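You operate a simulated robot arm through the tools that you are given. There is no shell and no other tool. Be economical: measure what you need, move in short steps, check, and stop when the job is done.

You are at the controls of a simulated two-armed robot. One attempt, no reset.

Task
Make the wheel plate corner flush.
Fine: the walnut insert and one plate bolt stand proud. Tap the insert down with the white mallet; steel dents the wood, and your other hand stays out of the blow. Find the proud bolt, run it down and finish it with the tee key. Mallet and key go back where they were; drop neither. Set down upright: white mallet, tee key.

It is judged by the outcome, as a careful person would: the job done as asked, and still so three seconds after it is handed in. It fails if anything else is knocked over, pushed out of place, dropped, spilled or broken.

Robot
Two 7-joint arms with two-finger parallel grippers on one trunk, on a base that drives. Base frame: it is fixed to the floor where the robot stands at the start and does not move with it; the origin is under the middle of the robot, x ahead of it, y to its left, z up; the surface under the hand at the start is at about z = 0.88. Lengths are in m, angles in rad, forces in N, time in s.
The left shoulder is at the start at [0.02, 0.113, 1.297], the right one opposite. With the tool pointing down near the work surface each hand reaches from about 0.16 to 0.6 m from the robot's upright axis, wherever it stands, measured 20 degrees to its own side. Places, roughly: black plate bolt [0.3, -0.3, 0.9]; grey plate bolt [0.5, 0.1, 0.9]; oak insert [2.4, -1.1, 0.9]; walnut insert [0.4, -0.5, 0.9]; wheel plate [0.6, -0.2, 0.9]. Payload 1.57 kg a hand.
The TCP of each hand is the grasp point between the finger pads, 0.03 m short of the fingertips. In the tool frame z runs along the fingers and y along their closing line. The gripper opens to 0.08 m. The fingers are 0.017 m wide and 0.012 m thick; the gripper's body (0.04 by 0.082 m) begins 0.08 m behind the TCP.
Orientation is that of the tool frame in the base frame, as a unit quaternion [w, x, y, z]. With the fingers straight down and closing along the base's y, the tool's x points along the base's -x, its y along +y and its z along -z.

Tools
- The arms move only by the tool send_rows. It takes "left_series", "right_series" or both (then of equal length, played together; a hand with none holds still); each is a list that holds one entry, the list of rows, each a list of 7 numbers: the turn, a rotation vector about the tool's x, y, z in units of 180 degrees (1.0 is 180 degrees), then the shift along the tool's x, y, z in units of 400 mm (1.0 is 400 mm), then the gripper command, from -1 (shut) to 1 (fully open), values between in proportion. In form: [[[ax, ay, az, dx, dy, dz, gripper], ...]]. A call has 1 to 20 rows; each row is the pose to reach, as a shift and turn from the pose commanded when the call began, along the tool's axes at that moment. A call with a number of a shift or a turn outside -1 to 1 is refused whole. Rows are played at 5 a second. More than 0.05 m and 0.15 rad between two rows, or a gripper value outside its range, and nothing of the call is played. A pose out of reach is approached as far as the arm can. The call stops where the force on the tool passes 40 N (or 10 N more than at its start, if that is more) or the arm is blocked; 0.2 s more then pass. Each finger travels about 0.045 m/s and halts on what it meets, pressing with about 37 N; the grip force reading is that of the motor and also rises with nothing between the fingers. The clock runs only during rows and for 0.2 s after the last one: add rows that repeat a pose to give the fingers time. It gives the time, the measured TCP pose, the force on the tool (base axes), the opening and the grip force at its end, in the units of the frame above (readings bear some noise), with the torque about the TCP (base axes, N m) and any sound that the robot's microphone picked up, and new pictures: "views" is both (left out), scene, wrist or none (wrist: the cameras of the hands that moved).
- Cameras (640 x 400 px; columns grow to the right, rows downward): "scene" is now at [0.1006, -0.0133, 1.4269]; the picture's right is [-0.14, -0.99, 0.00], its down [-0.59, 0.08, -0.80] and it looks along [0.79, -0.11, -0.60] (base axes); focal length 253 px, centre (320, 200). "left" rides on the left gripper at [0.072, 0.007, -0.122] in its tool frame; the picture's right is [-0.09, 1.00, 0.00], its down [-0.84, -0.08, -0.54] and it looks along [-0.54, -0.05, 0.84] (tool axes); focal length 238 px, centre (320, 200). "right" rides on the right gripper at [0.072, -0.007, -0.122] in its tool frame; the picture's right is [0.09, 1.00, 0.00], its down [-0.84, 0.08, -0.54] and it looks along [-0.54, 0.05, 0.84] (tool axes); focal length 238 px, centre (320, 200). There is no depth. A picture from a camera that has moved, and an enlarged one, comes with that camera's place and axes in the base frame and with its lens. The place of the scene camera against the robot may be out by one fixed shift of up to 0.012 m in any direction.
- move_column(by): slides the trunk up (or, below 0, down) by that many m; the arms and the scene camera ride with it, the base frame stays. It gives what a move gives, with no picture.
- drive_base(legs): drives the robot by 1 to 6 legs, each [ahead, left, turn to the left] in m, m and rad, along the robot's own axes; the way and the turn of a leg run together, so that a leg with both is an arc; at most 1.5 m and 3.142 rad a leg. The arms and the cameras ride along, it lands a little off, and it stops where it bumps. It gives what a move gives, and a new picture of the scene camera.
- aim_head(pan, tilt): turns the head with the scene camera to pan (to the left, within 1.396 rad either way) and tilt (down, from -0.506 to 1.204), counted from straight ahead of the robot. It gives what a move gives, and a new picture of the scene camera.
- enlarge(camera, box): a new picture of the part [left, top, right, bottom] of that camera's present view, enlarged. The clock stands still meanwhile.
- finish_job(): hands the job in; it is judged then, once.

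Work in short steps. Places have to be worked out from the pictures, the camera data and where the tool is seen: move nearer, look again, correct. Check each grasp and each placing, and mend what went wrong. You have 120 turns and 260 pictures in all, those below and enlarged ones among them. Open the grippers and draw the arms clear of the work before you hand the job in, unless the task says otherwise; then end with one line.

The tools are called after "Call:" as name(argument=value, ...) on one line, values as JSON. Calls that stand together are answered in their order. send_rows: Moves the arms, as the interface text tells. Its arguments: {"type":"object","properties":{"left_series":{"type":"array","items":{"type":"array","items":{"type":"array","items":{"type":"number"}}}},"right_series":{"type":"array","items":{"type":"array","items":{"type":"array","items":{"type":"number"}}}},"views":{"type":"string","enum":["both","scene","wrist","none"]}},"required":[]} The other tools are called the same way: move_column (by) slides the trunk up or down; drive_base (legs) drives the base; aim_head (pan, tilt) turns the head that bears the scene camera; enlarge (camera, box) takes an enlarged picture of a part of a camera's view; finish_job () hands the job in.

At the start:

```text
time: 0.0
left_ee_pos: [0.4578, 0.0885, 1.2506]
left_tcp_rot: [0.0, 0.0, 1.0, 0.0]
left_contact_force: [0.0, 0.3, 0.5]
left_moment: [0.02, -0.04, 0.0]
left_width: 0.0801
left_finger_force: 0.2
right_ee_pos: [0.3604, -0.2894, 1.2683]
right_tcp_rot: [-0.001, 0.0, 1.0, 0.0]
right_contact_force: [0.8, -0.6, 0.9]
right_moment: [0.02, -0.02, -0.01]
right_width: 0.0801
right_finger_force: 0.0
trunk travel left (down, up): [-0.35, 0.22]
robot x, y, heading: [-0.0014, -0.0004, -0.002]
head pan, tilt: [-0.136, 0.642]
```

scene: 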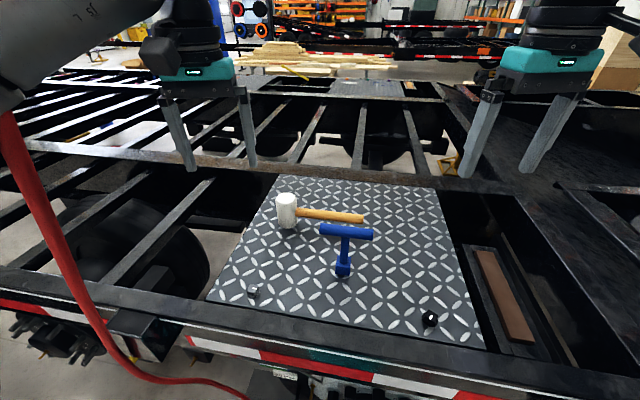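
right: 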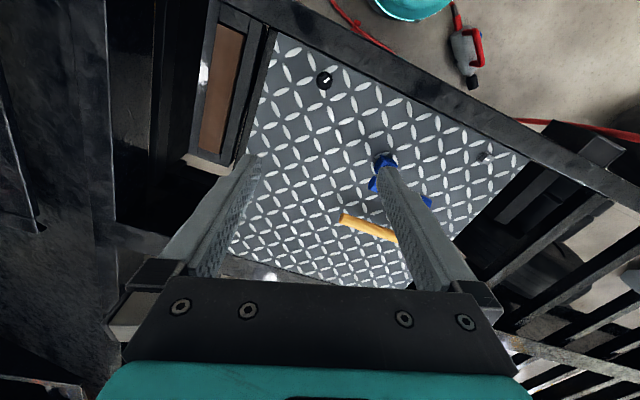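
left: 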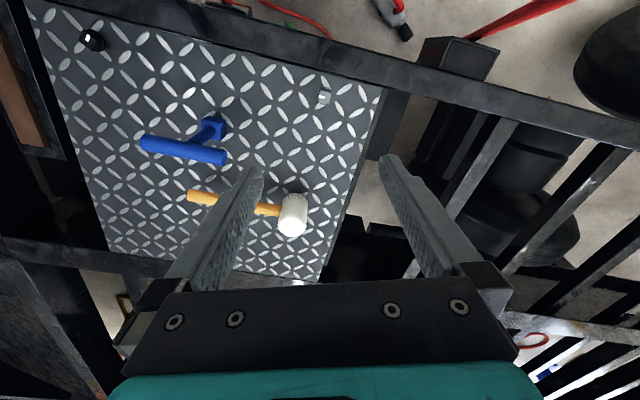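

I'll look closer at the tools, bolts and insert before moving anything.

Call:
enlarge(camera="scene", box=[260, 180, 400, 290])

Call:
enlarge(camera="scene", box=[400, 230, 580, 360])

Call:
enlarge(camera="scene", box=[200, 250, 340, 350])

```text
3.64 times, centred on (330, 235) of scene
camera zoom: at [0.1006, -0.0133, 1.4269], right [-0.14, -0.99, 0.0], down [-0.59, 0.08, -0.8], along [0.79, -0.11, -0.6], focal length 921 px, centre (284, 73)
```

zoom: 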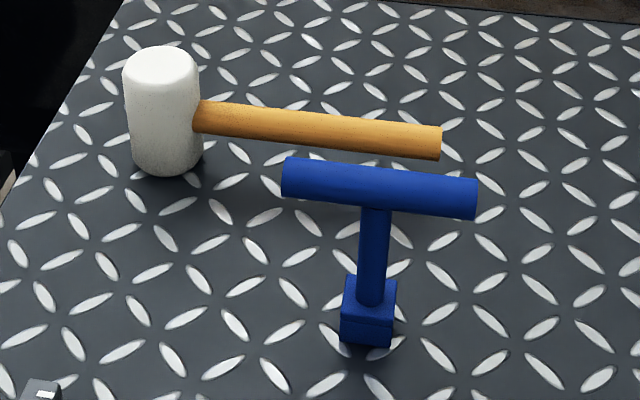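

```text
3.08 times, centred on (490, 295) of scene
camera zoom: at [0.1006, -0.0133, 1.4269], right [-0.14, -0.99, 0.0], down [-0.59, 0.08, -0.8], along [0.79, -0.11, -0.6], focal length 780 px, centre (-203, -92)
```

zoom: 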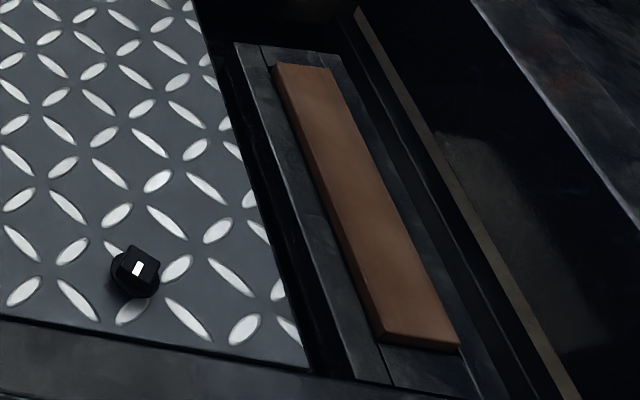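

```text
4.00 times, centred on (270, 300) of scene
camera zoom: at [0.1006, -0.0133, 1.4269], right [-0.14, -0.99, 0.0], down [-0.59, 0.08, -0.8], along [0.79, -0.11, -0.6], focal length 1014 px, centre (520, -200)
```

zoom: 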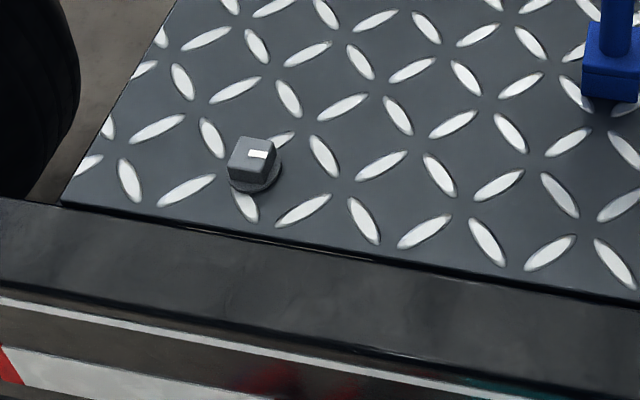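

The mallet stands on its head near (0.71, 0.01), which is outside downward reach. The key is near (0.50, -0.13) with its bar at z≈1.03. I'll look down to see how much room the base has in front.

Call:
aim_head(pan=-0.3, tilt=1.15)

```text
time: 0.9
left_ee_pos: [0.4581, 0.0897, 1.2521]
left_tcp_rot: [0.0, 0.0, 1.0, 0.0]
left_contact_force: [0.4, -0.4, -0.3]
left_moment: [-0.03, 0.01, -0.01]
left_width: 0.0799
left_finger_force: 0.1
right_ee_pos: [0.3603, -0.2896, 1.2687]
right_tcp_rot: [-0.001, 0.001, 1.0, 0.0]
right_contact_force: [0.7, -0.6, 0.0]
right_moment: [0.03, -0.04, -0.02]
right_width: 0.0801
right_finger_force: 0.1
trunk travel left (down, up): [-0.35, 0.22]
robot x, y, heading: [0.0, -0.001, 0.007]
head pan, tilt: [-0.3, 1.15]
camera scene: at [0.0714, -0.0191, 1.3889], right [-0.3, -0.96, 0.0], down [-0.87, 0.27, -0.41], along [0.39, -0.12, -0.91], focal length 253 px, centre (320, 200)
```

scene: 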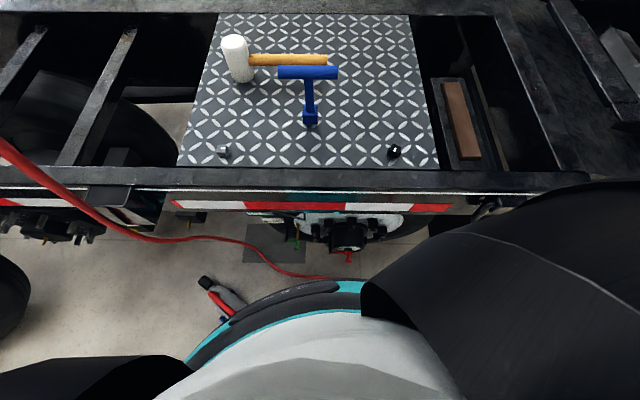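

I'll zoom into both bolts, the insert and the mallet from the current views to judge which parts are proud.

Call:
enlarge(camera="right", box=[285, 50, 365, 100])

Call:
enlarge(camera="left", box=[284, 70, 364, 120])

Call:
enlarge(camera="scene", box=[370, 60, 530, 180])

Call:
enlarge(camera="scene", box=[200, 20, 360, 170])

```text
8.00 times, centred on (325, 75) of right
camera zoom: at [0.2889, -0.2948, 1.3905], right [-0.09, 1.0, 0.0], down [0.84, 0.08, 0.54], along [0.54, 0.05, -0.84], focal length 1907 px, centre (280, 1200)
```

zoom: 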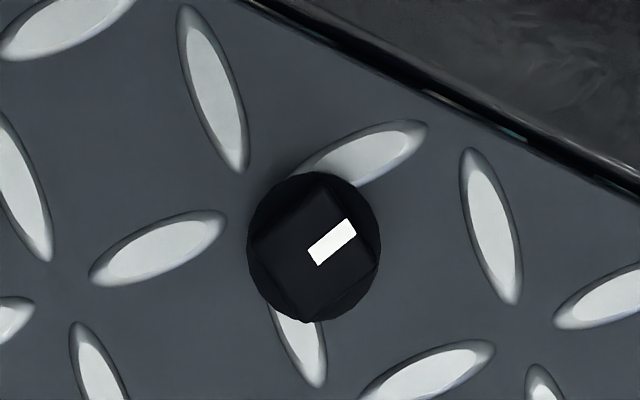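

```text
8.00 times, centred on (324, 95) of left
camera zoom: at [0.3865, 0.0955, 1.3728], right [0.09, 1.0, 0.0], down [0.84, -0.08, 0.54], along [0.54, -0.05, -0.84], focal length 1907 px, centre (288, 1040)
```

zoom: 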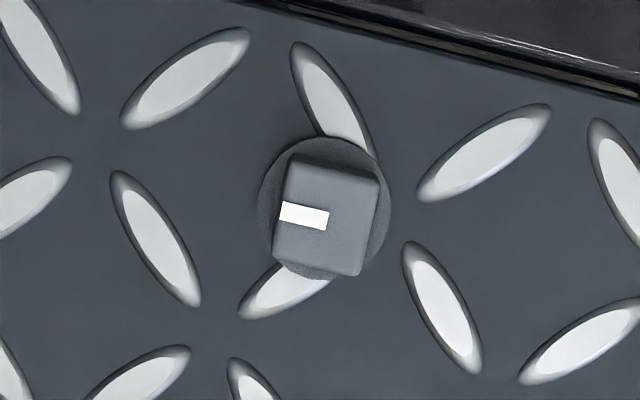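

```text
3.33 times, centred on (450, 120) of scene
camera zoom: at [0.0714, -0.0191, 1.3889], right [-0.3, -0.96, 0.0], down [-0.87, 0.27, -0.41], along [0.39, -0.12, -0.91], focal length 845 px, centre (-113, 467)
```

zoom: 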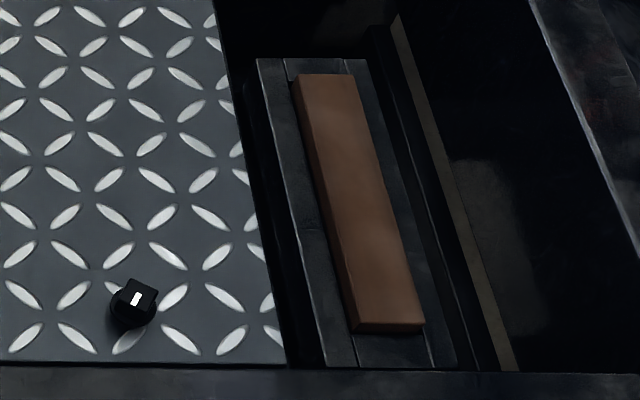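

```text
2.67 times, centred on (280, 95) of scene
camera zoom: at [0.0714, -0.0191, 1.3889], right [-0.3, -0.96, 0.0], down [-0.87, 0.27, -0.41], along [0.39, -0.12, -0.91], focal length 676 px, centre (427, 480)
```

zoom: 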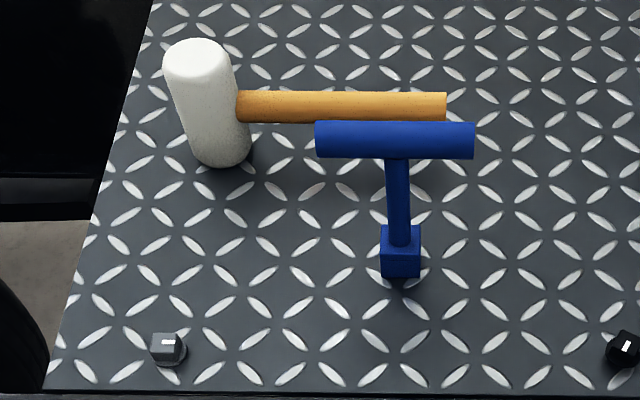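

The black bolt's flange reads slightly larger, which suggests it's higher. I'll lower both hands by 0.14 m over their bolts to compare.

Call:
send_rows(left_series=[[[0, 0, 0, 0, 0, 0.1, 1], [0, 0, 0, 0, 0, 0.2, 1], [0, 0, 0, 0, 0, 0.3, 1], [0, 0, 0, 0, 0, 0.35, 1]]], right_series=[[[0, 0, 0, 0, 0, 0.1, 1], [0, 0, 0, 0, 0, 0.2, 1], [0, 0, 0, 0, 0, 0.3, 1], [0, 0, 0, 0, 0, 0.35, 1]]], views="wrist")

```text
time: 1.9
left_ee_pos: [0.4595, 0.0904, 1.1111]
left_tcp_rot: [0.0, 0.0, 1.0, -0.001]
left_contact_force: [0.6, -0.1, -0.1]
left_moment: [0.02, 0.0, 0.04]
left_width: 0.0802
left_finger_force: 0.1
right_ee_pos: [0.3616, -0.2887, 1.13]
right_tcp_rot: [0.0, 0.0, 1.0, 0.0]
right_contact_force: [0.4, -0.3, -0.3]
right_moment: [-0.02, 0.0, 0.0]
right_width: 0.0802
right_finger_force: 0.1
trunk travel left (down, up): [-0.35, 0.22]
robot x, y, heading: [-0.0006, -0.0001, 0.0]
head pan, tilt: [-0.3, 1.15]
camera right: at [0.2897, -0.2943, 1.2506], right [-0.09, 1.0, 0.0], down [0.84, 0.08, 0.54], along [0.54, 0.05, -0.84], focal length 238 px, centre (320, 200)
camera left: at [0.3864, 0.0954, 1.232], right [0.09, 1.0, 0.0], down [0.84, -0.08, 0.54], along [0.54, -0.05, -0.84], focal length 238 px, centre (320, 200)
```

right: 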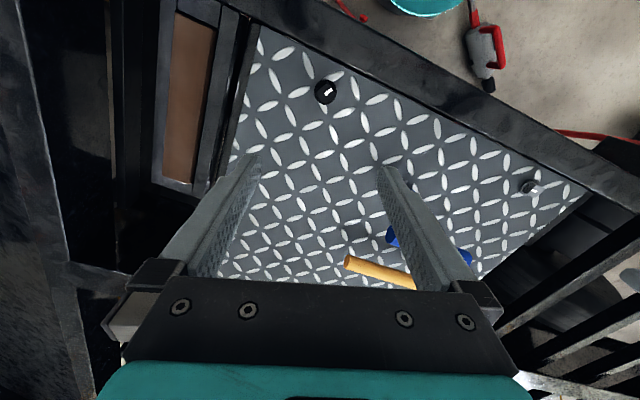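
left: 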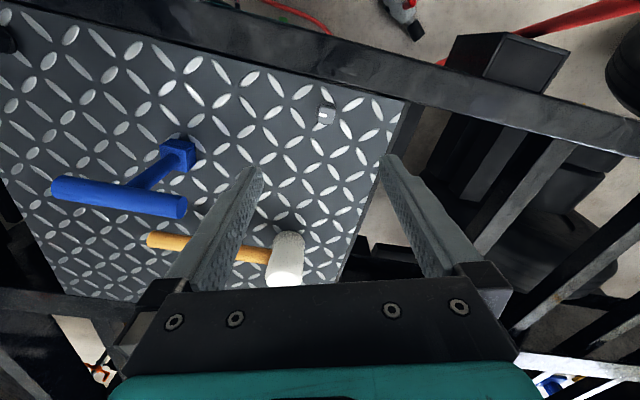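

Both bolts are in view from a similar relative position, so I'll enlarge them.

Call:
enlarge(camera="right", box=[293, 70, 357, 110])

Call:
enlarge(camera="right", box=[498, 165, 562, 205])

Call:
enlarge(camera="left", box=[293, 95, 357, 135])

Call:
enlarge(camera="right", box=[130, 0, 270, 190])

```text
10.00 times, centred on (325, 90) of right
camera zoom: at [0.2897, -0.2943, 1.2506], right [-0.09, 1.0, 0.0], down [0.84, 0.08, 0.54], along [0.54, 0.05, -0.84], focal length 2384 px, centre (270, 1300)
```

zoom: 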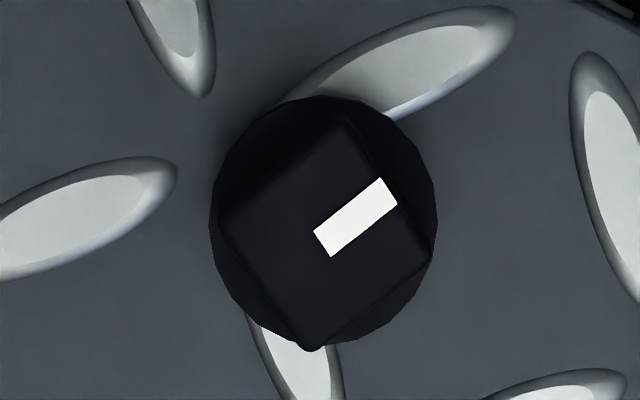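

```text
10.00 times, centred on (530, 185) of right
camera zoom: at [0.2897, -0.2943, 1.2506], right [-0.09, 1.0, 0.0], down [0.84, 0.08, 0.54], along [0.54, 0.05, -0.84], focal length 2384 px, centre (-1780, 350)
```

zoom: 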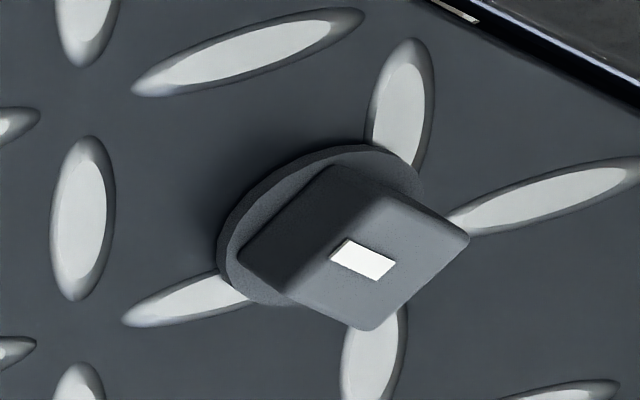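

```text
10.00 times, centred on (325, 115) of left
camera zoom: at [0.3864, 0.0954, 1.232], right [0.09, 1.0, 0.0], down [0.84, -0.08, 0.54], along [0.54, -0.05, -0.84], focal length 2384 px, centre (270, 1050)
```

zoom: 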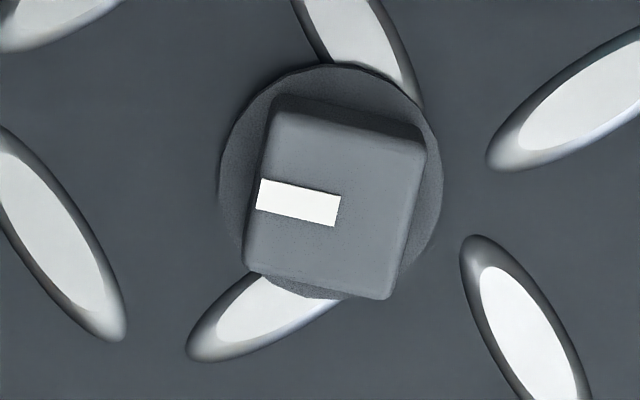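

```text
2.11 times, centred on (200, 95) of right
camera zoom: at [0.2897, -0.2943, 1.2506], right [-0.09, 1.0, 0.0], down [0.84, 0.08, 0.54], along [0.54, 0.05, -0.84], focal length 502 px, centre (573, 421)
```

zoom: 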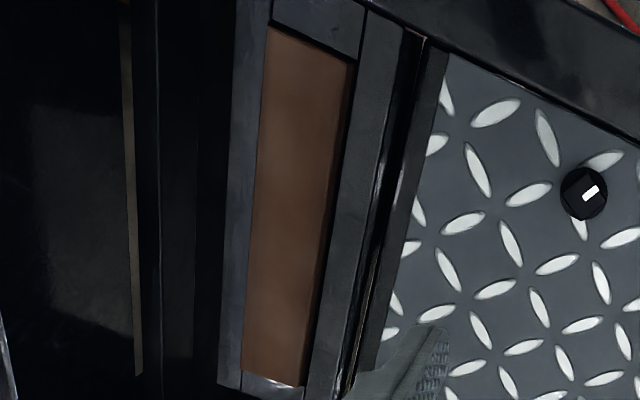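

The black bolt looks about 10 mm higher. I'll confirm with a low oblique view by tilting the right hand's camera towards it.

Call:
send_rows(right_series=[[[0, -0.039, 0, 0.025, 0, 0.075, 1], [0, -0.078, 0, 0.05, 0, 0.15, 1], [0, -0.117, 0, 0.075, 0, 0.225, 1], [0, -0.156, 0, 0.1, 0, 0.3, 1], [0, -0.195, 0, 0.125, 0, 0.375, 1]]], views="wrist")

```text
time: 3.1
left_ee_pos: [0.458, 0.0894, 1.1125]
left_tcp_rot: [0.001, 0.0, 1.0, 0.0]
left_contact_force: [0.2, 0.6, 0.5]
left_moment: [0.0, -0.01, -0.03]
left_width: 0.0803
left_finger_force: 0.0
right_ee_pos: [0.3127, -0.2877, 0.9776]
right_tcp_rot: [0.302, 0.0, 0.953, 0.002]
right_contact_force: [0.2, -0.5, 0.0]
right_moment: [0.0, 0.01, -0.02]
right_width: 0.0798
right_finger_force: 0.0
trunk travel left (down, up): [-0.35, 0.22]
robot x, y, heading: [-0.002, -0.0016, 0.002]
head pan, tilt: [-0.3, 1.15]
camera right: at [0.1826, -0.2942, 1.0366], right [-0.07, 1.0, -0.05], down [0.37, 0.07, 0.93], along [0.93, 0.05, -0.38], focal length 238 px, centre (320, 200)
```

right: 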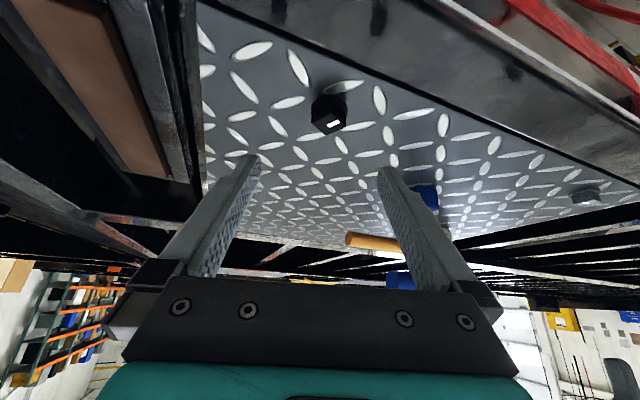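

Call:
enlarge(camera="right", box=[280, 75, 376, 150])

Call:
enlarge(camera="right", box=[550, 165, 630, 215])

Call:
enlarge(camera="right", box=[20, 0, 240, 200])

```text
5.33 times, centred on (328, 112) of right
camera zoom: at [0.1826, -0.2942, 1.0366], right [-0.07, 1.0, -0.05], down [0.37, 0.07, 0.93], along [0.93, 0.05, -0.38], focal length 1271 px, centre (277, 667)
```

zoom: 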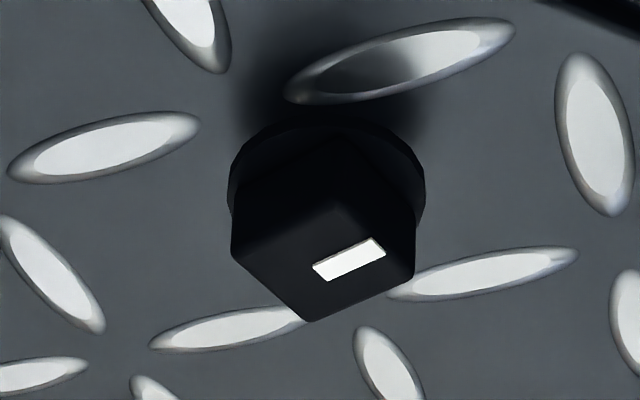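

```text
8.00 times, centred on (590, 190) of right
camera zoom: at [0.1826, -0.2942, 1.0366], right [-0.07, 1.0, -0.05], down [0.37, 0.07, 0.93], along [0.93, 0.05, -0.38], focal length 1907 px, centre (-1840, 280)
```

zoom: 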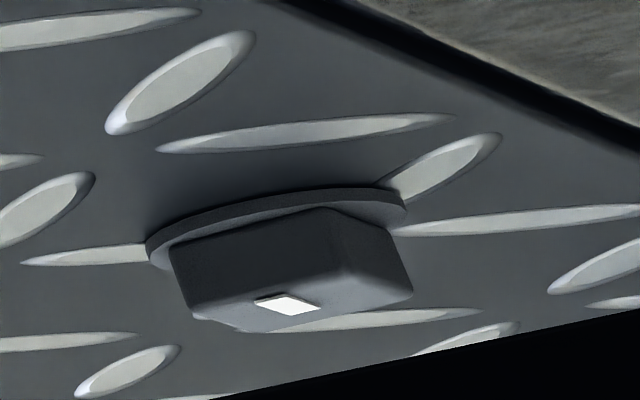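

```text
2.00 times, centred on (130, 100) of right
camera zoom: at [0.1826, -0.2942, 1.0366], right [-0.07, 1.0, -0.05], down [0.37, 0.07, 0.93], along [0.93, 0.05, -0.38], focal length 477 px, centre (700, 400)
```

zoom: 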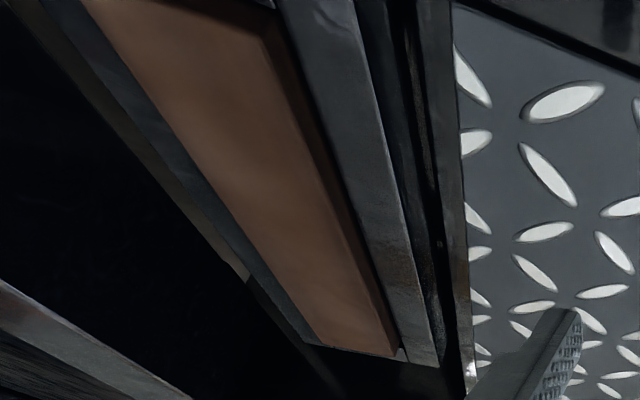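

The black bolt clearly stands off the plate, with shadow all round, while the grey one is seated. I'll do the mallet first, since it's more awkward: bring the right hand up and upright again.

Call:
send_rows(right_series=[[[0, 0.039, 0, -0.0694, 0, -0.0552, 1], [0, 0.078, 0, -0.139, 0, -0.11, 1], [0, 0.117, 0, -0.208, 0, -0.166, 1], [0, 0.156, 0, -0.278, 0, -0.221, 1], [0, 0.195, 0, -0.347, 0, -0.276, 1]]], views="none")

Call:
aim_head(pan=-0.2, tilt=0.75)

```text
time: 4.3
left_ee_pos: [0.4587, 0.0911, 1.1113]
left_tcp_rot: [0.0, 0.0, 1.0, 0.0]
left_contact_force: [0.1, -0.2, -0.7]
left_moment: [0.03, 0.01, 0.0]
left_width: 0.0801
left_finger_force: 0.1
right_ee_pos: [0.3613, -0.2884, 1.1498]
right_tcp_rot: [-0.002, -0.001, 1.0, 0.0]
right_contact_force: [0.4, 0.4, -0.2]
right_moment: [0.03, 0.01, 0.02]
right_width: 0.0799
right_finger_force: 0.1
trunk travel left (down, up): [-0.35, 0.22]
robot x, y, heading: [-0.0004, 0.0023, 0.002]
head pan, tilt: [-0.3, 1.15]
```

```text
time: 5.2
left_ee_pos: [0.4574, 0.0892, 1.1118]
left_tcp_rot: [-0.001, 0.0, 1.0, -0.001]
left_contact_force: [0.1, 0.8, 0.4]
left_moment: [0.01, -0.05, -0.01]
left_width: 0.08
left_finger_force: 0.1
right_ee_pos: [0.362, -0.2892, 1.1488]
right_tcp_rot: [0.0, 0.0, 1.0, -0.001]
right_contact_force: [0.1, -0.5, -0.1]
right_moment: [0.0, 0.0, 0.03]
right_width: 0.0802
right_finger_force: 0.1
trunk travel left (down, up): [-0.35, 0.22]
robot x, y, heading: [-0.0022, -0.0023, 0.005]
head pan, tilt: [-0.201, 0.75]
camera scene: at [0.0956, -0.018, 1.4177], right [-0.2, -0.98, 0.0], down [-0.67, 0.14, -0.73], along [0.72, -0.15, -0.68], focal length 253 px, centre (320, 200)
```

scene: 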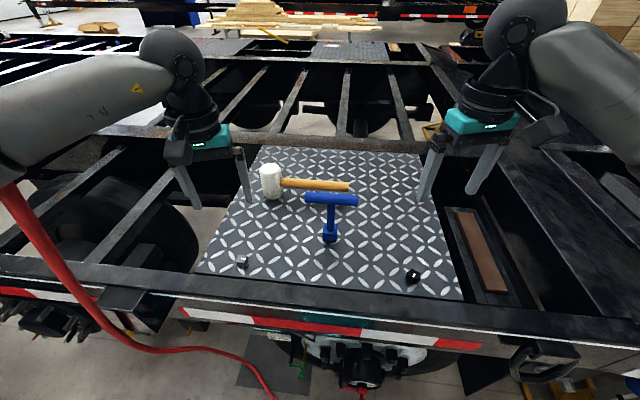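

Next I yaw the right hand +80° so the fingers will straddle the handle and move over towards it. The left hand goes back up.

Call:
send_rows(right_series=[[[0, 0, -0.0442, -0.05, 0.0225, 0, 1], [0, 0, -0.0884, -0.1, 0.045, 0, 1], [0, 0, -0.1326, -0.15, 0.0675, 0, 1], [0, 0, -0.1768, -0.2, 0.09, 0, 1], [0, 0, -0.221, -0.25, 0.1125, 0, 1], [0, 0, -0.2652, -0.3, 0.135, 0, 1], [0, 0, -0.3094, -0.35, 0.1575, 0, 1], [0, 0, -0.3536, -0.4, 0.18, 0, 1], [0, 0, -0.3978, -0.45, 0.2025, 0, 1], [0, 0, -0.442, -0.5, 0.225, 0, 1]]], left_series=[[[0, 0, 0, 0, 0, -0.05, 1], [0, 0, 0, 0, 0, -0.1, 1], [0, 0, 0, 0, 0, -0.15, 1], [0, 0, 0, 0, 0, -0.2, 1], [0, 0, 0, 0.05, 0.05, -0.25, 1], [0, 0, 0, 0.1, 0.1, -0.3, 1], [0, 0, 0, 0.15, 0.15, -0.3, 1], [0, 0, 0, 0.2, 0.2, -0.3, 1], [0, 0, 0, 0.25, 0.25, -0.3, 1], [0, 0, 0, 0.25, 0.25, -0.3, 1]]], views="both")

```text
time: 7.4
left_ee_pos: [0.3576, 0.1908, 1.2323]
left_tcp_rot: [0.0, 0.001, 1.0, -0.001]
left_contact_force: [0.4, -0.4, 0.3]
left_moment: [0.02, 0.05, 0.02]
left_width: 0.0802
left_finger_force: 0.0
right_ee_pos: [0.5617, -0.1999, 1.1499]
right_tcp_rot: [-0.001, -0.641, 0.768, -0.001]
right_contact_force: [0.2, -0.8, -0.2]
right_moment: [-0.01, 0.0, 0.0]
right_width: 0.0799
right_finger_force: 0.0
trunk travel left (down, up): [-0.35, 0.22]
robot x, y, heading: [0.0018, -0.0012, -0.002]
head pan, tilt: [-0.201, 0.75]
camera scene: at [0.0962, -0.0176, 1.4177], right [-0.2, -0.98, 0.0], down [-0.67, 0.14, -0.73], along [0.72, -0.15, -0.68], focal length 253 px, centre (320, 200)
camera right: at [0.5555, -0.2697, 1.271], right [-1.0, 0.09, 0.0], down [0.07, 0.84, 0.54], along [0.05, 0.54, -0.84], focal length 238 px, centre (320, 200)
camera left: at [0.2866, 0.1963, 1.3529], right [0.09, 1.0, 0.0], down [0.84, -0.08, 0.54], along [0.54, -0.05, -0.84], focal length 238 px, centre (320, 200)
```

scene: 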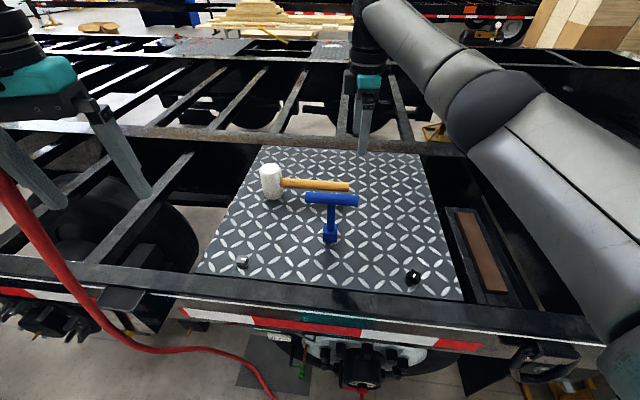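
right: 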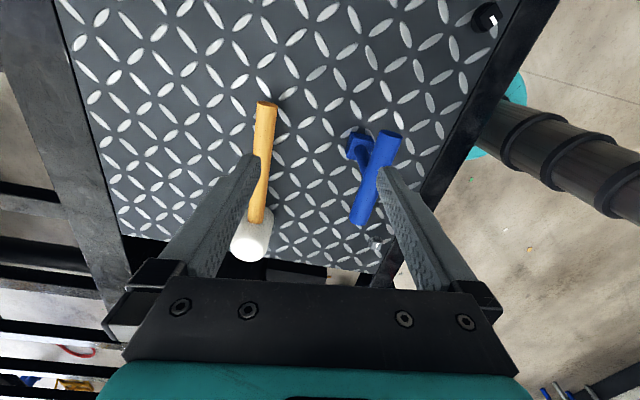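
left: 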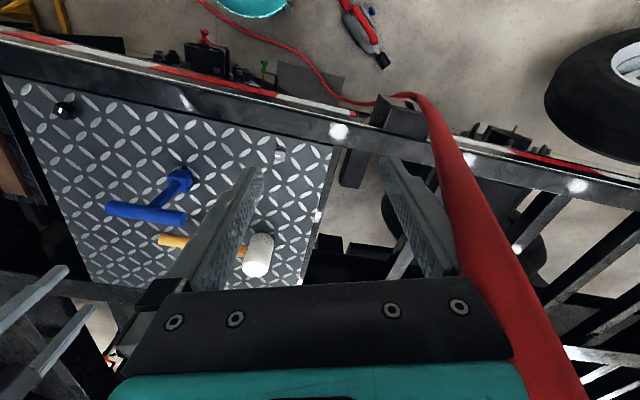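

From the right camera I get the handle end at about (0.636, -0.212, 0.935), with the handle running along (0.29, 0.96). I'm moving to a pre-grasp 9 cm back from mid-handle, tilted 20°, with the fingers part open.

Call:
send_rows(right_series=[[[0.022, 0.001, 0.007, -0.053, -0.0265, 0.0615, 0.5], [0.044, 0.002, 0.014, -0.105, -0.053, 0.123, 0.3], [0.067, 0.004, 0.021, -0.158, -0.0795, 0.1845, 0.3], [0.089, 0.005, 0.028, -0.21, -0.106, 0.246, 0.3], [0.111, 0.006, 0.035, -0.263, -0.1325, 0.3075, 0.3], [0.111, 0.006, 0.035, -0.263, -0.1325, 0.3075, 0.3]]], views="both")

```text
time: 8.8
left_ee_pos: [0.3586, 0.19, 1.2329]
left_tcp_rot: [0.0, 0.001, 1.0, 0.0]
left_contact_force: [0.2, -0.2, 0.3]
left_moment: [0.04, 0.02, 0.0]
left_width: 0.0801
left_finger_force: 0.1
right_ee_pos: [0.6332, -0.1045, 1.0261]
right_tcp_rot: [0.105, -0.587, 0.79, -0.14]
right_contact_force: [0.6, -0.1, 0.1]
right_moment: [0.05, 0.01, -0.03]
right_width: 0.0519
right_finger_force: 0.1
trunk travel left (down, up): [-0.35, 0.22]
robot x, y, heading: [-0.0003, 0.0024, -0.002]
head pan, tilt: [-0.201, 0.75]
camera scene: at [0.0955, -0.0186, 1.4177], right [-0.2, -0.98, 0.0], down [-0.67, 0.14, -0.73], along [0.72, -0.15, -0.68], focal length 253 px, centre (320, 200)
camera right: at [0.5776, -0.1624, 1.1421], right [-0.92, 0.18, -0.34], down [-0.01, 0.88, 0.48], along [0.39, 0.45, -0.81], focal length 238 px, centre (320, 200)
```

scene: 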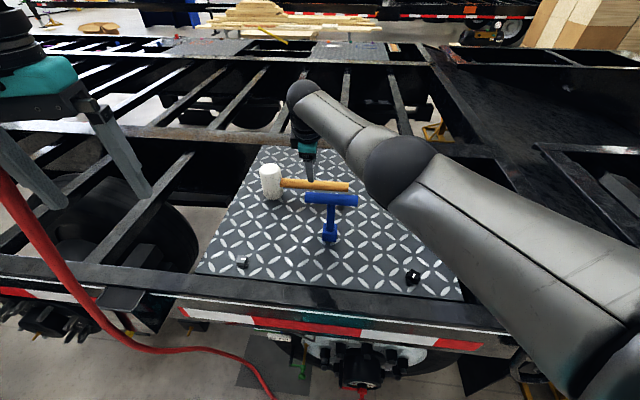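
right: 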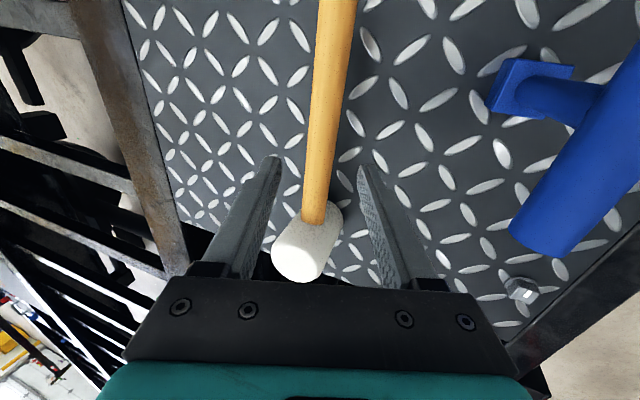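

The handle runs centrally between the fingers, within about 4 mm. I'll advance 9 cm along the tool.

Call:
send_rows(right_series=[[[0, 0, 0, 0, 0.01, 0.06, 0.3], [0, 0, 0, 0, 0.01, 0.12, 0.3], [0, 0, 0, 0, 0.01, 0.18, 0.3], [0, 0, 0, 0, 0.01, 0.225, 0.3]]], views="wrist")

```text
time: 9.8
left_ee_pos: [0.3566, 0.1898, 1.2328]
left_tcp_rot: [0.0, 0.0, 1.0, -0.001]
left_contact_force: [0.8, -0.6, 0.3]
left_moment: [0.0, -0.03, 0.02]
left_width: 0.0798
left_finger_force: 0.0
right_ee_pos: [0.6266, -0.1183, 0.955]
right_tcp_rot: [0.104, -0.587, 0.79, -0.139]
right_contact_force: [0.4, -1.0, 1.5]
right_moment: [0.03, -0.06, 0.01]
right_width: 0.0523
right_finger_force: 0.1
right hand out of reach, approached as far as the arm can: row 2, 3, 4
trunk travel left (down, up): [-0.35, 0.22]
robot x, y, heading: [0.0015, 0.0019, 0.005]
head pan, tilt: [-0.201, 0.75]
camera right: at [0.5714, -0.177, 1.071], right [-0.92, 0.18, -0.34], down [-0.01, 0.88, 0.48], along [0.39, 0.45, -0.81], focal length 238 px, centre (320, 200)
```

right: 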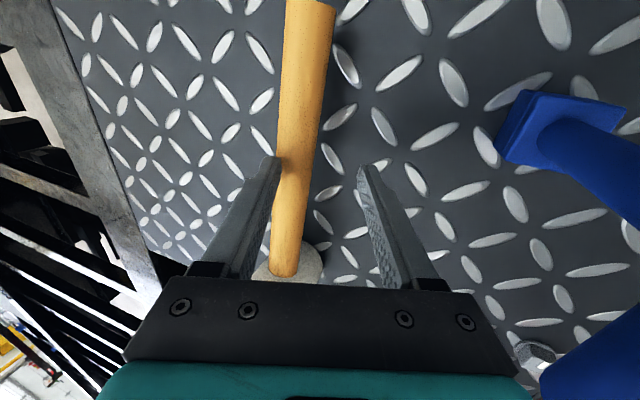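

The arm ran out of reach by about 3.5 cm at 20° tilt. I'll back off and increase the tilt to 36° to gain reach, then look again.

Call:
send_rows(right_series=[[[0, 0, 0, 0, -0.005, -0.08, 0.1], [0, 0, 0, 0, -0.01, -0.16, 0.1], [0, 0, 0, 0, -0.01, -0.225, 0.1], [0.03, 0, 0, 0.012, 0.011, -0.195, 0.1], [0.06, 0, 0, 0.024, 0.032, -0.165, 0.1], [0.089, 0, 0, 0.037, 0.054, -0.131, 0.1], [0.089, 0, 0, 0.037, 0.054, -0.131, 0.1]]], views="both")

```text
time: 11.4
left_ee_pos: [0.3567, 0.1902, 1.2317]
left_tcp_rot: [0.0, 0.0, 1.0, 0.001]
left_contact_force: [-0.2, 0.2, 0.1]
left_moment: [0.01, -0.02, -0.01]
left_width: 0.08
left_finger_force: 0.0
right_ee_pos: [0.6654, -0.1034, 0.9739]
right_tcp_rot: [0.185, -0.567, 0.763, -0.249]
right_contact_force: [-0.4, 0.1, 1.0]
right_moment: [0.01, -0.03, 0.01]
right_width: 0.0436
right_finger_force: 0.0
right hand out of reach, approached as far as the arm can: row 1, 2, 3, 4, 5, 6, 7
trunk travel left (down, up): [-0.35, 0.22]
robot x, y, heading: [0.0016, 0.0006, 0.003]
head pan, tilt: [-0.201, 0.75]
camera scene: at [0.0954, -0.0179, 1.4178], right [-0.2, -0.98, 0.0], down [-0.67, 0.14, -0.73], along [0.72, -0.15, -0.68], focal length 253 px, centre (320, 200)
camera right: at [0.5817, -0.1518, 1.0754], right [-0.8, 0.14, -0.59], down [-0.12, 0.91, 0.39], along [0.59, 0.39, -0.71], focal length 238 px, centre (320, 200)
```

scene: 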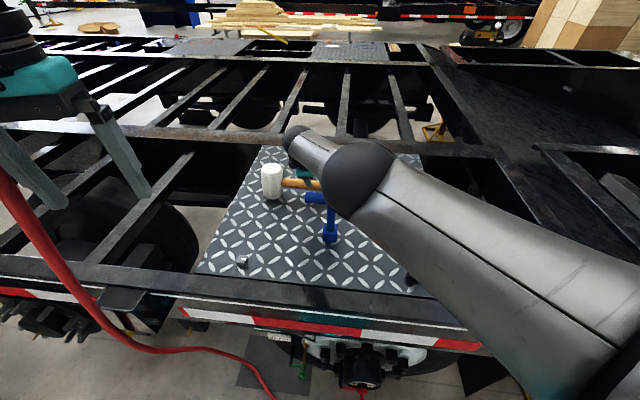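
right: 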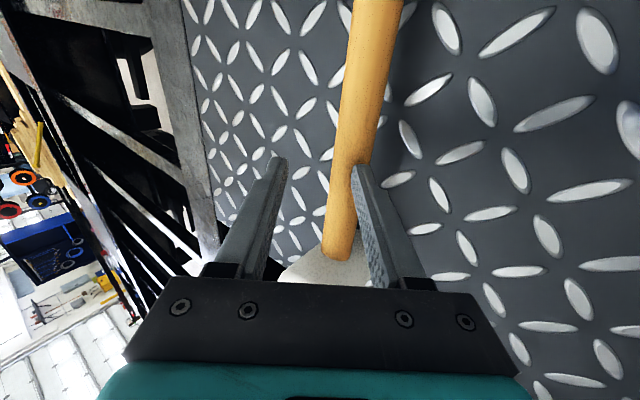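

The arm ended up further out than commanded and the forearm is close to the key. I'll lift straight up to a safe height and re-establish the pose.

Call:
send_rows(right_series=[[[0, 0, 0, 0, -0.0588, -0.081, 0.1], [0, 0, 0, 0, -0.118, -0.162, 0.1], [0, 0, 0, 0, -0.176, -0.243, 0.1], [0, 0, 0, 0, -0.22, -0.303, 0.1], [0, 0, 0, 0, -0.22, -0.303, 0.1]]], views="both")

```text
time: 12.6
left_ee_pos: [0.3575, 0.1892, 1.2332]
left_tcp_rot: [0.0, 0.0, 1.0, -0.001]
left_contact_force: [0.2, 1.0, 0.5]
left_moment: [0.0, 0.04, 0.0]
left_width: 0.08
left_finger_force: 0.1
right_ee_pos: [0.6866, -0.1013, 1.1261]
right_tcp_rot: [0.184, -0.567, 0.764, -0.247]
right_contact_force: [0.3, -0.3, 0.9]
right_moment: [-0.01, -0.01, 0.02]
right_width: 0.0441
right_finger_force: 0.1
right hand out of reach, approached as far as the arm can: row 1, 2, 3, 4, 5
trunk travel left (down, up): [-0.35, 0.22]
robot x, y, heading: [0.0021, -0.0019, 0.003]
head pan, tilt: [-0.201, 0.75]
camera scene: at [0.0957, -0.018, 1.4177], right [-0.2, -0.98, 0.0], down [-0.67, 0.14, -0.73], along [0.72, -0.15, -0.68], focal length 253 px, centre (320, 200)
camera right: at [0.6033, -0.1497, 1.228], right [-0.8, 0.15, -0.58], down [-0.12, 0.91, 0.39], along [0.59, 0.39, -0.71], focal length 238 px, centre (320, 200)
```

scene: 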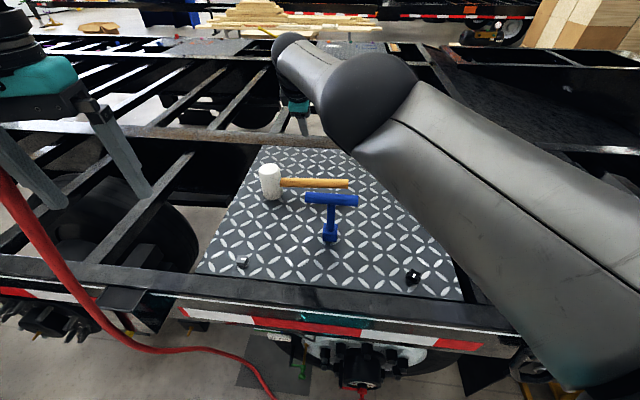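
right: 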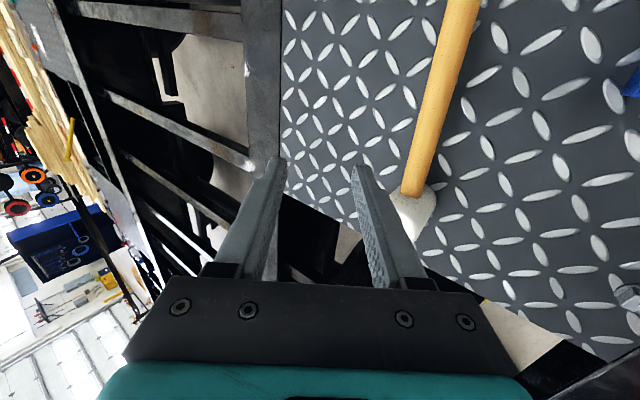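

The elbow seems stuck near straight. I'll retreat well back and up to an upright pose to restore a bent-arm configuration.

Call:
send_rows(right_series=[[[-0.025, 0, 0, 0.039, 0.026, -0.038, 0.1], [-0.05, 0, 0, 0.078, 0.053, -0.077, 0.1], [-0.075, 0, 0, 0.116, 0.079, -0.115, 0.1], [-0.1, 0, 0, 0.155, 0.105, -0.154, 0.1], [-0.125, 0, 0, 0.194, 0.131, -0.192, 0.1], [-0.15, 0, 0, 0.233, 0.158, -0.23, 0.1], [-0.175, 0, 0, 0.271, 0.184, -0.269, 0.1], [-0.2, 0, 0, 0.31, 0.21, -0.307, 0.1], [-0.2, 0, 0, 0.31, 0.21, -0.307, 0.1]]], views="scene")

```text
time: 14.6
left_ee_pos: [0.3581, 0.1903, 1.232]
left_tcp_rot: [0.0, 0.001, 1.0, 0.0]
left_contact_force: [1.1, -0.6, -0.4]
left_moment: [0.02, 0.03, -0.03]
left_width: 0.0799
left_finger_force: 0.1
right_ee_pos: [0.5726, -0.1745, 1.1812]
right_tcp_rot: [0.0, -0.596, 0.803, 0.001]
right_contact_force: [-0.4, -0.2, -0.5]
right_moment: [0.01, -0.03, 0.03]
right_width: 0.0441
right_finger_force: 0.0
right hand out of reach, approached as far as the arm can: row 1, 2, 3, 4, 5, 6, 7, 8, 9
trunk travel left (down, up): [-0.35, 0.22]
robot x, y, heading: [0.001, -0.0, -0.001]
head pan, tilt: [-0.201, 0.75]
camera scene: at [0.0958, -0.0178, 1.4177], right [-0.2, -0.98, 0.0], down [-0.67, 0.14, -0.73], along [0.72, -0.15, -0.68], focal length 253 px, centre (320, 200)
```

scene: 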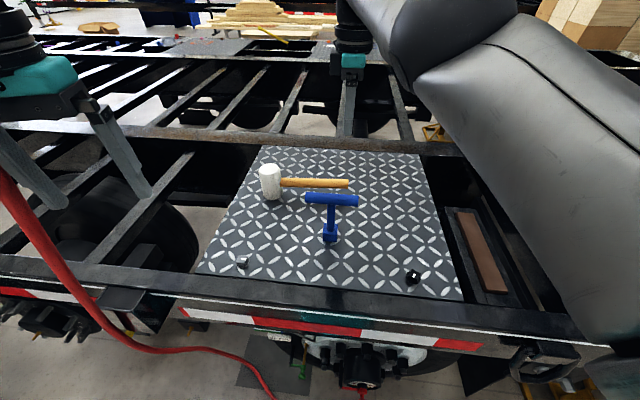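

The hand still sits about 12 cm outside the commanded point, so the arm is stuck in the straight singularity. At this safe height I'll push the command outward and bring it back in to free the elbow.

Call:
send_rows(right_series=[[[0, 0, 0, -0.033, -0.11, 0, 0.1], [0, 0, 0, -0.066, -0.22, 0, 0.1], [0, 0, 0, -0.099, -0.33, 0, 0.1], [0, 0, 0, -0.132, -0.44, 0, 0.1], [0, 0, 0, -0.165, -0.55, 0, 0.1], [0, 0, 0, -0.198, -0.66, 0, 0.1], [0, 0, 0, -0.165, -0.55, 0, 0.1], [0, 0, 0, -0.132, -0.44, 0, 0.1], [0, 0, 0, -0.099, -0.33, 0, 0.1], [0, 0, 0, -0.066, -0.22, 0, 0.1], [0, 0, 0, -0.033, -0.11, 0, 0.1], [0, 0, 0, 0, 0, 0, 0.1]]], views="scene")

```text
time: 17.2
left_ee_pos: [0.3567, 0.1893, 1.2316]
left_tcp_rot: [0.0, 0.001, 1.0, 0.0]
left_contact_force: [0.1, 0.0, 0.3]
left_moment: [0.01, -0.02, 0.05]
left_width: 0.0797
left_finger_force: 0.1
right_ee_pos: [0.5744, -0.1763, 1.1796]
right_tcp_rot: [-0.001, -0.596, 0.803, 0.0]
right_contact_force: [0.1, 0.0, 0.7]
right_moment: [0.0, 0.0, 0.0]
right_width: 0.0439
right_finger_force: 0.1
right hand out of reach, approached as far as the arm can: row 1, 2, 3, 4, 5, 6, 7, 8, 9, 10, 11
trunk travel left (down, up): [-0.35, 0.22]
robot x, y, heading: [0.0018, -0.002, -0.002]
head pan, tilt: [-0.201, 0.75]
camera scene: at [0.0953, -0.0175, 1.4178], right [-0.2, -0.98, 0.0], down [-0.67, 0.14, -0.73], along [0.72, -0.15, -0.68], focal length 253 px, centre (320, 200)
```

scene: 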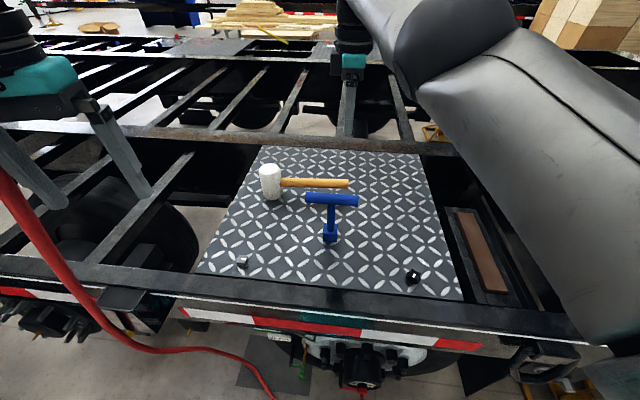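

The command frame restarts from the achieved pose, so now I'll test a plain inward move.

Call:
send_rows(right_series=[[[0, 0, 0, 0.033, 0.11, 0, 0.1], [0, 0, 0, 0.066, 0.22, 0, 0.1], [0, 0, 0, 0.099, 0.33, 0, 0.1]]], views="none")

```text
time: 18.0
left_ee_pos: [0.3578, 0.19, 1.2324]
left_tcp_rot: [0.0, 0.0, 1.0, -0.001]
left_contact_force: [-0.1, 0.3, 0.3]
left_moment: [-0.03, -0.01, -0.02]
left_width: 0.0799
left_finger_force: 0.1
right_ee_pos: [0.5681, -0.1759, 1.2036]
right_tcp_rot: [0.0, -0.597, 0.802, 0.0]
right_contact_force: [-1.0, 0.4, -0.4]
right_moment: [0.02, 0.03, 0.03]
right_width: 0.0438
right_finger_force: 0.1
right hand out of reach, approached as far as the arm can: row 1, 2, 3
trunk travel left (down, up): [-0.35, 0.22]
robot x, y, heading: [0.0007, -0.0035, -0.002]
head pan, tilt: [-0.201, 0.75]
```

It's still pinned near straight. I'll try a short outward pulse followed by an inward move to flip the solver back.

Call:
send_rows(right_series=[[[0, 0, 0, -0.02, -0.06, 0.02, 0.1], [0, 0, 0, -0.04, -0.12, 0.04, 0.1], [0, 0, 0, -0.06, -0.18, 0.06, 0.1], [0, 0, 0, -0.03, -0.08, 0.03, 0.1], [0, 0, 0, 0, 0.02, 0.0, 0.1], [0, 0, 0, 0.033, 0.11, 0, 0.1], [0, 0, 0, 0.066, 0.2, 0, 0.1]]], views="none")

```text
time: 19.6
left_ee_pos: [0.3561, 0.1896, 1.232]
left_tcp_rot: [-0.001, 0.0, 1.0, 0.001]
left_contact_force: [0.2, -0.4, 0.6]
left_moment: [-0.01, -0.02, -0.01]
left_width: 0.0802
left_finger_force: 0.1
right_ee_pos: [0.4823, -0.1782, 1.2025]
right_tcp_rot: [0.0, -0.596, 0.803, 0.001]
right_contact_force: [-0.1, -0.4, -0.1]
right_moment: [0.02, -0.03, -0.01]
right_width: 0.044
right_finger_force: 0.2
right hand out of reach, approached as far as the arm can: row 1, 2, 3, 4
trunk travel left (down, up): [-0.35, 0.22]
robot x, y, heading: [0.0001, -0.0045, -0.002]
head pan, tilt: [-0.201, 0.75]
```

Freed. From these readings the maximum shoulder-to-wrist reach is about 0.563 m, so lowering the trunk will bring the mallet well inside it. I'll raise both hands first, then lower the column.

Call:
send_rows(left_series=[[[0, 0, 0, 0, 0, -0.1, 1], [0, 0, 0, 0, 0, -0.2, 1], [0, 0, 0, 0, 0, -0.25, 1]]], right_series=[[[0, 0, 0, 0.02, 0.05, -0.1, 0.1], [0, 0, 0, 0.03, 0.08, -0.2, 0.1], [0, 0, 0, 0.04, 0.1, -0.25, 0.1]]], views="none")

Call:
move_column(by=-0.15)

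Call:
aim_head(pan=-0.2, tilt=0.65)

```text
time: 20.4
left_ee_pos: [0.3565, 0.1904, 1.3312]
left_tcp_rot: [0.0, 0.0, 1.0, 0.0]
left_contact_force: [0.4, -0.3, 0.3]
left_moment: [0.01, 0.0, 0.01]
left_width: 0.08
left_finger_force: 0.0
right_ee_pos: [0.4385, -0.1799, 1.3039]
right_tcp_rot: [0.0, -0.596, 0.803, 0.001]
right_contact_force: [-1.7, 0.7, 0.2]
right_moment: [0.0, -0.04, 0.0]
right_width: 0.0438
right_finger_force: 0.0
trunk travel left (down, up): [-0.35, 0.22]
robot x, y, heading: [-0.0009, -0.0017, 0.002]
head pan, tilt: [-0.201, 0.75]
```

```text
time: 22.2
left_ee_pos: [0.3572, 0.1897, 1.1824]
left_tcp_rot: [0.0, 0.0, 1.0, 0.0]
left_contact_force: [0.8, 1.4, -0.2]
left_moment: [0.03, 0.01, 0.01]
left_width: 0.0798
left_finger_force: 0.1
right_ee_pos: [0.4401, -0.1809, 1.154]
right_tcp_rot: [0.0, -0.597, 0.802, 0.0]
right_contact_force: [0.3, 0.4, -1.1]
right_moment: [0.0, 0.06, -0.01]
right_width: 0.0438
right_finger_force: 0.1
trunk travel left (down, up): [-0.2, 0.37]
robot x, y, heading: [0.0005, -0.0002, -0.001]
head pan, tilt: [-0.201, 0.75]
```

```text
time: 22.8
left_ee_pos: [0.3577, 0.1896, 1.1816]
left_tcp_rot: [-0.001, -0.001, 1.0, 0.0]
left_contact_force: [-0.9, 0.0, 0.1]
left_moment: [0.01, 0.02, 0.02]
left_width: 0.0802
left_finger_force: 0.0
right_ee_pos: [0.44, -0.1809, 1.1546]
right_tcp_rot: [0.0, -0.596, 0.803, 0.001]
right_contact_force: [-0.8, -0.3, -0.3]
right_moment: [0.0, 0.0, -0.07]
right_width: 0.0441
right_finger_force: 0.3
trunk travel left (down, up): [-0.2, 0.37]
robot x, y, heading: [-0.0012, 0.0005, 0.003]
head pan, tilt: [-0.201, 0.649]
camera scene: at [0.0995, -0.0188, 1.2763], right [-0.2, -0.98, 0.0], down [-0.59, 0.12, -0.8], along [0.78, -0.16, -0.6], focal length 253 px, centre (320, 200)
```

scene: 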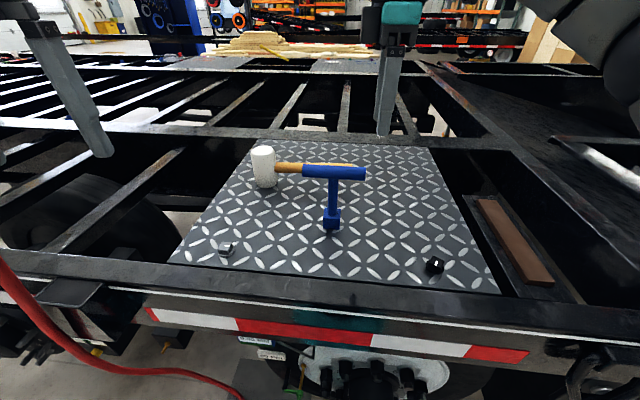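

Now with the lower shoulder, I'll go out at height with 30° tilt, then down to a pre-grasp about 7 cm from the handle.

Call:
send_rows(right_series=[[[0.035, 0, 0, -0.06, -0.08, 0, 0.3], [0.07, 0, 0, -0.12, -0.16, 0, 0.3], [0.105, 0, 0, -0.18, -0.24, 0, 0.3], [0.14, 0, 0, -0.24, -0.32, 0.03, 0.3], [0.167, 0, 0, -0.293, -0.397, 0.1, 0.3], [0.167, 0, 0, -0.293, -0.397, 0.2, 0.3], [0.167, 0, 0, -0.293, -0.397, 0.3, 0.3], [0.167, 0, 0, -0.293, -0.397, 0.397, 0.3]]], views="both")

```text
time: 24.6
left_ee_pos: [0.3574, 0.1899, 1.1817]
left_tcp_rot: [0.0, 0.0, 1.0, 0.0]
left_contact_force: [-0.5, 0.2, 0.6]
left_moment: [-0.02, -0.01, -0.02]
left_width: 0.08
left_finger_force: 0.1
right_ee_pos: [0.6258, -0.114, 0.9957]
right_tcp_rot: [0.156, -0.576, 0.775, -0.208]
right_contact_force: [-1.4, 0.1, 0.2]
right_moment: [0.03, 0.02, 0.01]
right_width: 0.0518
right_finger_force: 0.1
trunk travel left (down, up): [-0.2, 0.37]
robot x, y, heading: [0.003, 0.0021, -0.0]
head pan, tilt: [-0.201, 0.649]
camera scene: at [0.0996, -0.0189, 1.2763], right [-0.2, -0.98, 0.0], down [-0.59, 0.12, -0.8], along [0.78, -0.16, -0.6], focal length 253 px, centre (320, 200)
camera right: at [0.5522, -0.1663, 1.1035], right [-0.85, 0.16, -0.5], down [-0.08, 0.9, 0.43], along [0.52, 0.41, -0.75], focal length 238 px, centre (320, 200)
```

scene: 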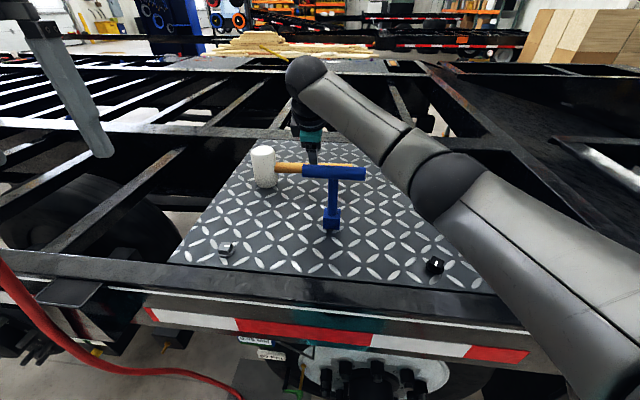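
right: 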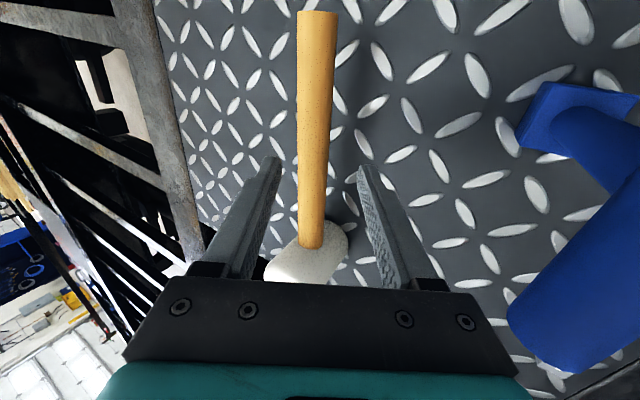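

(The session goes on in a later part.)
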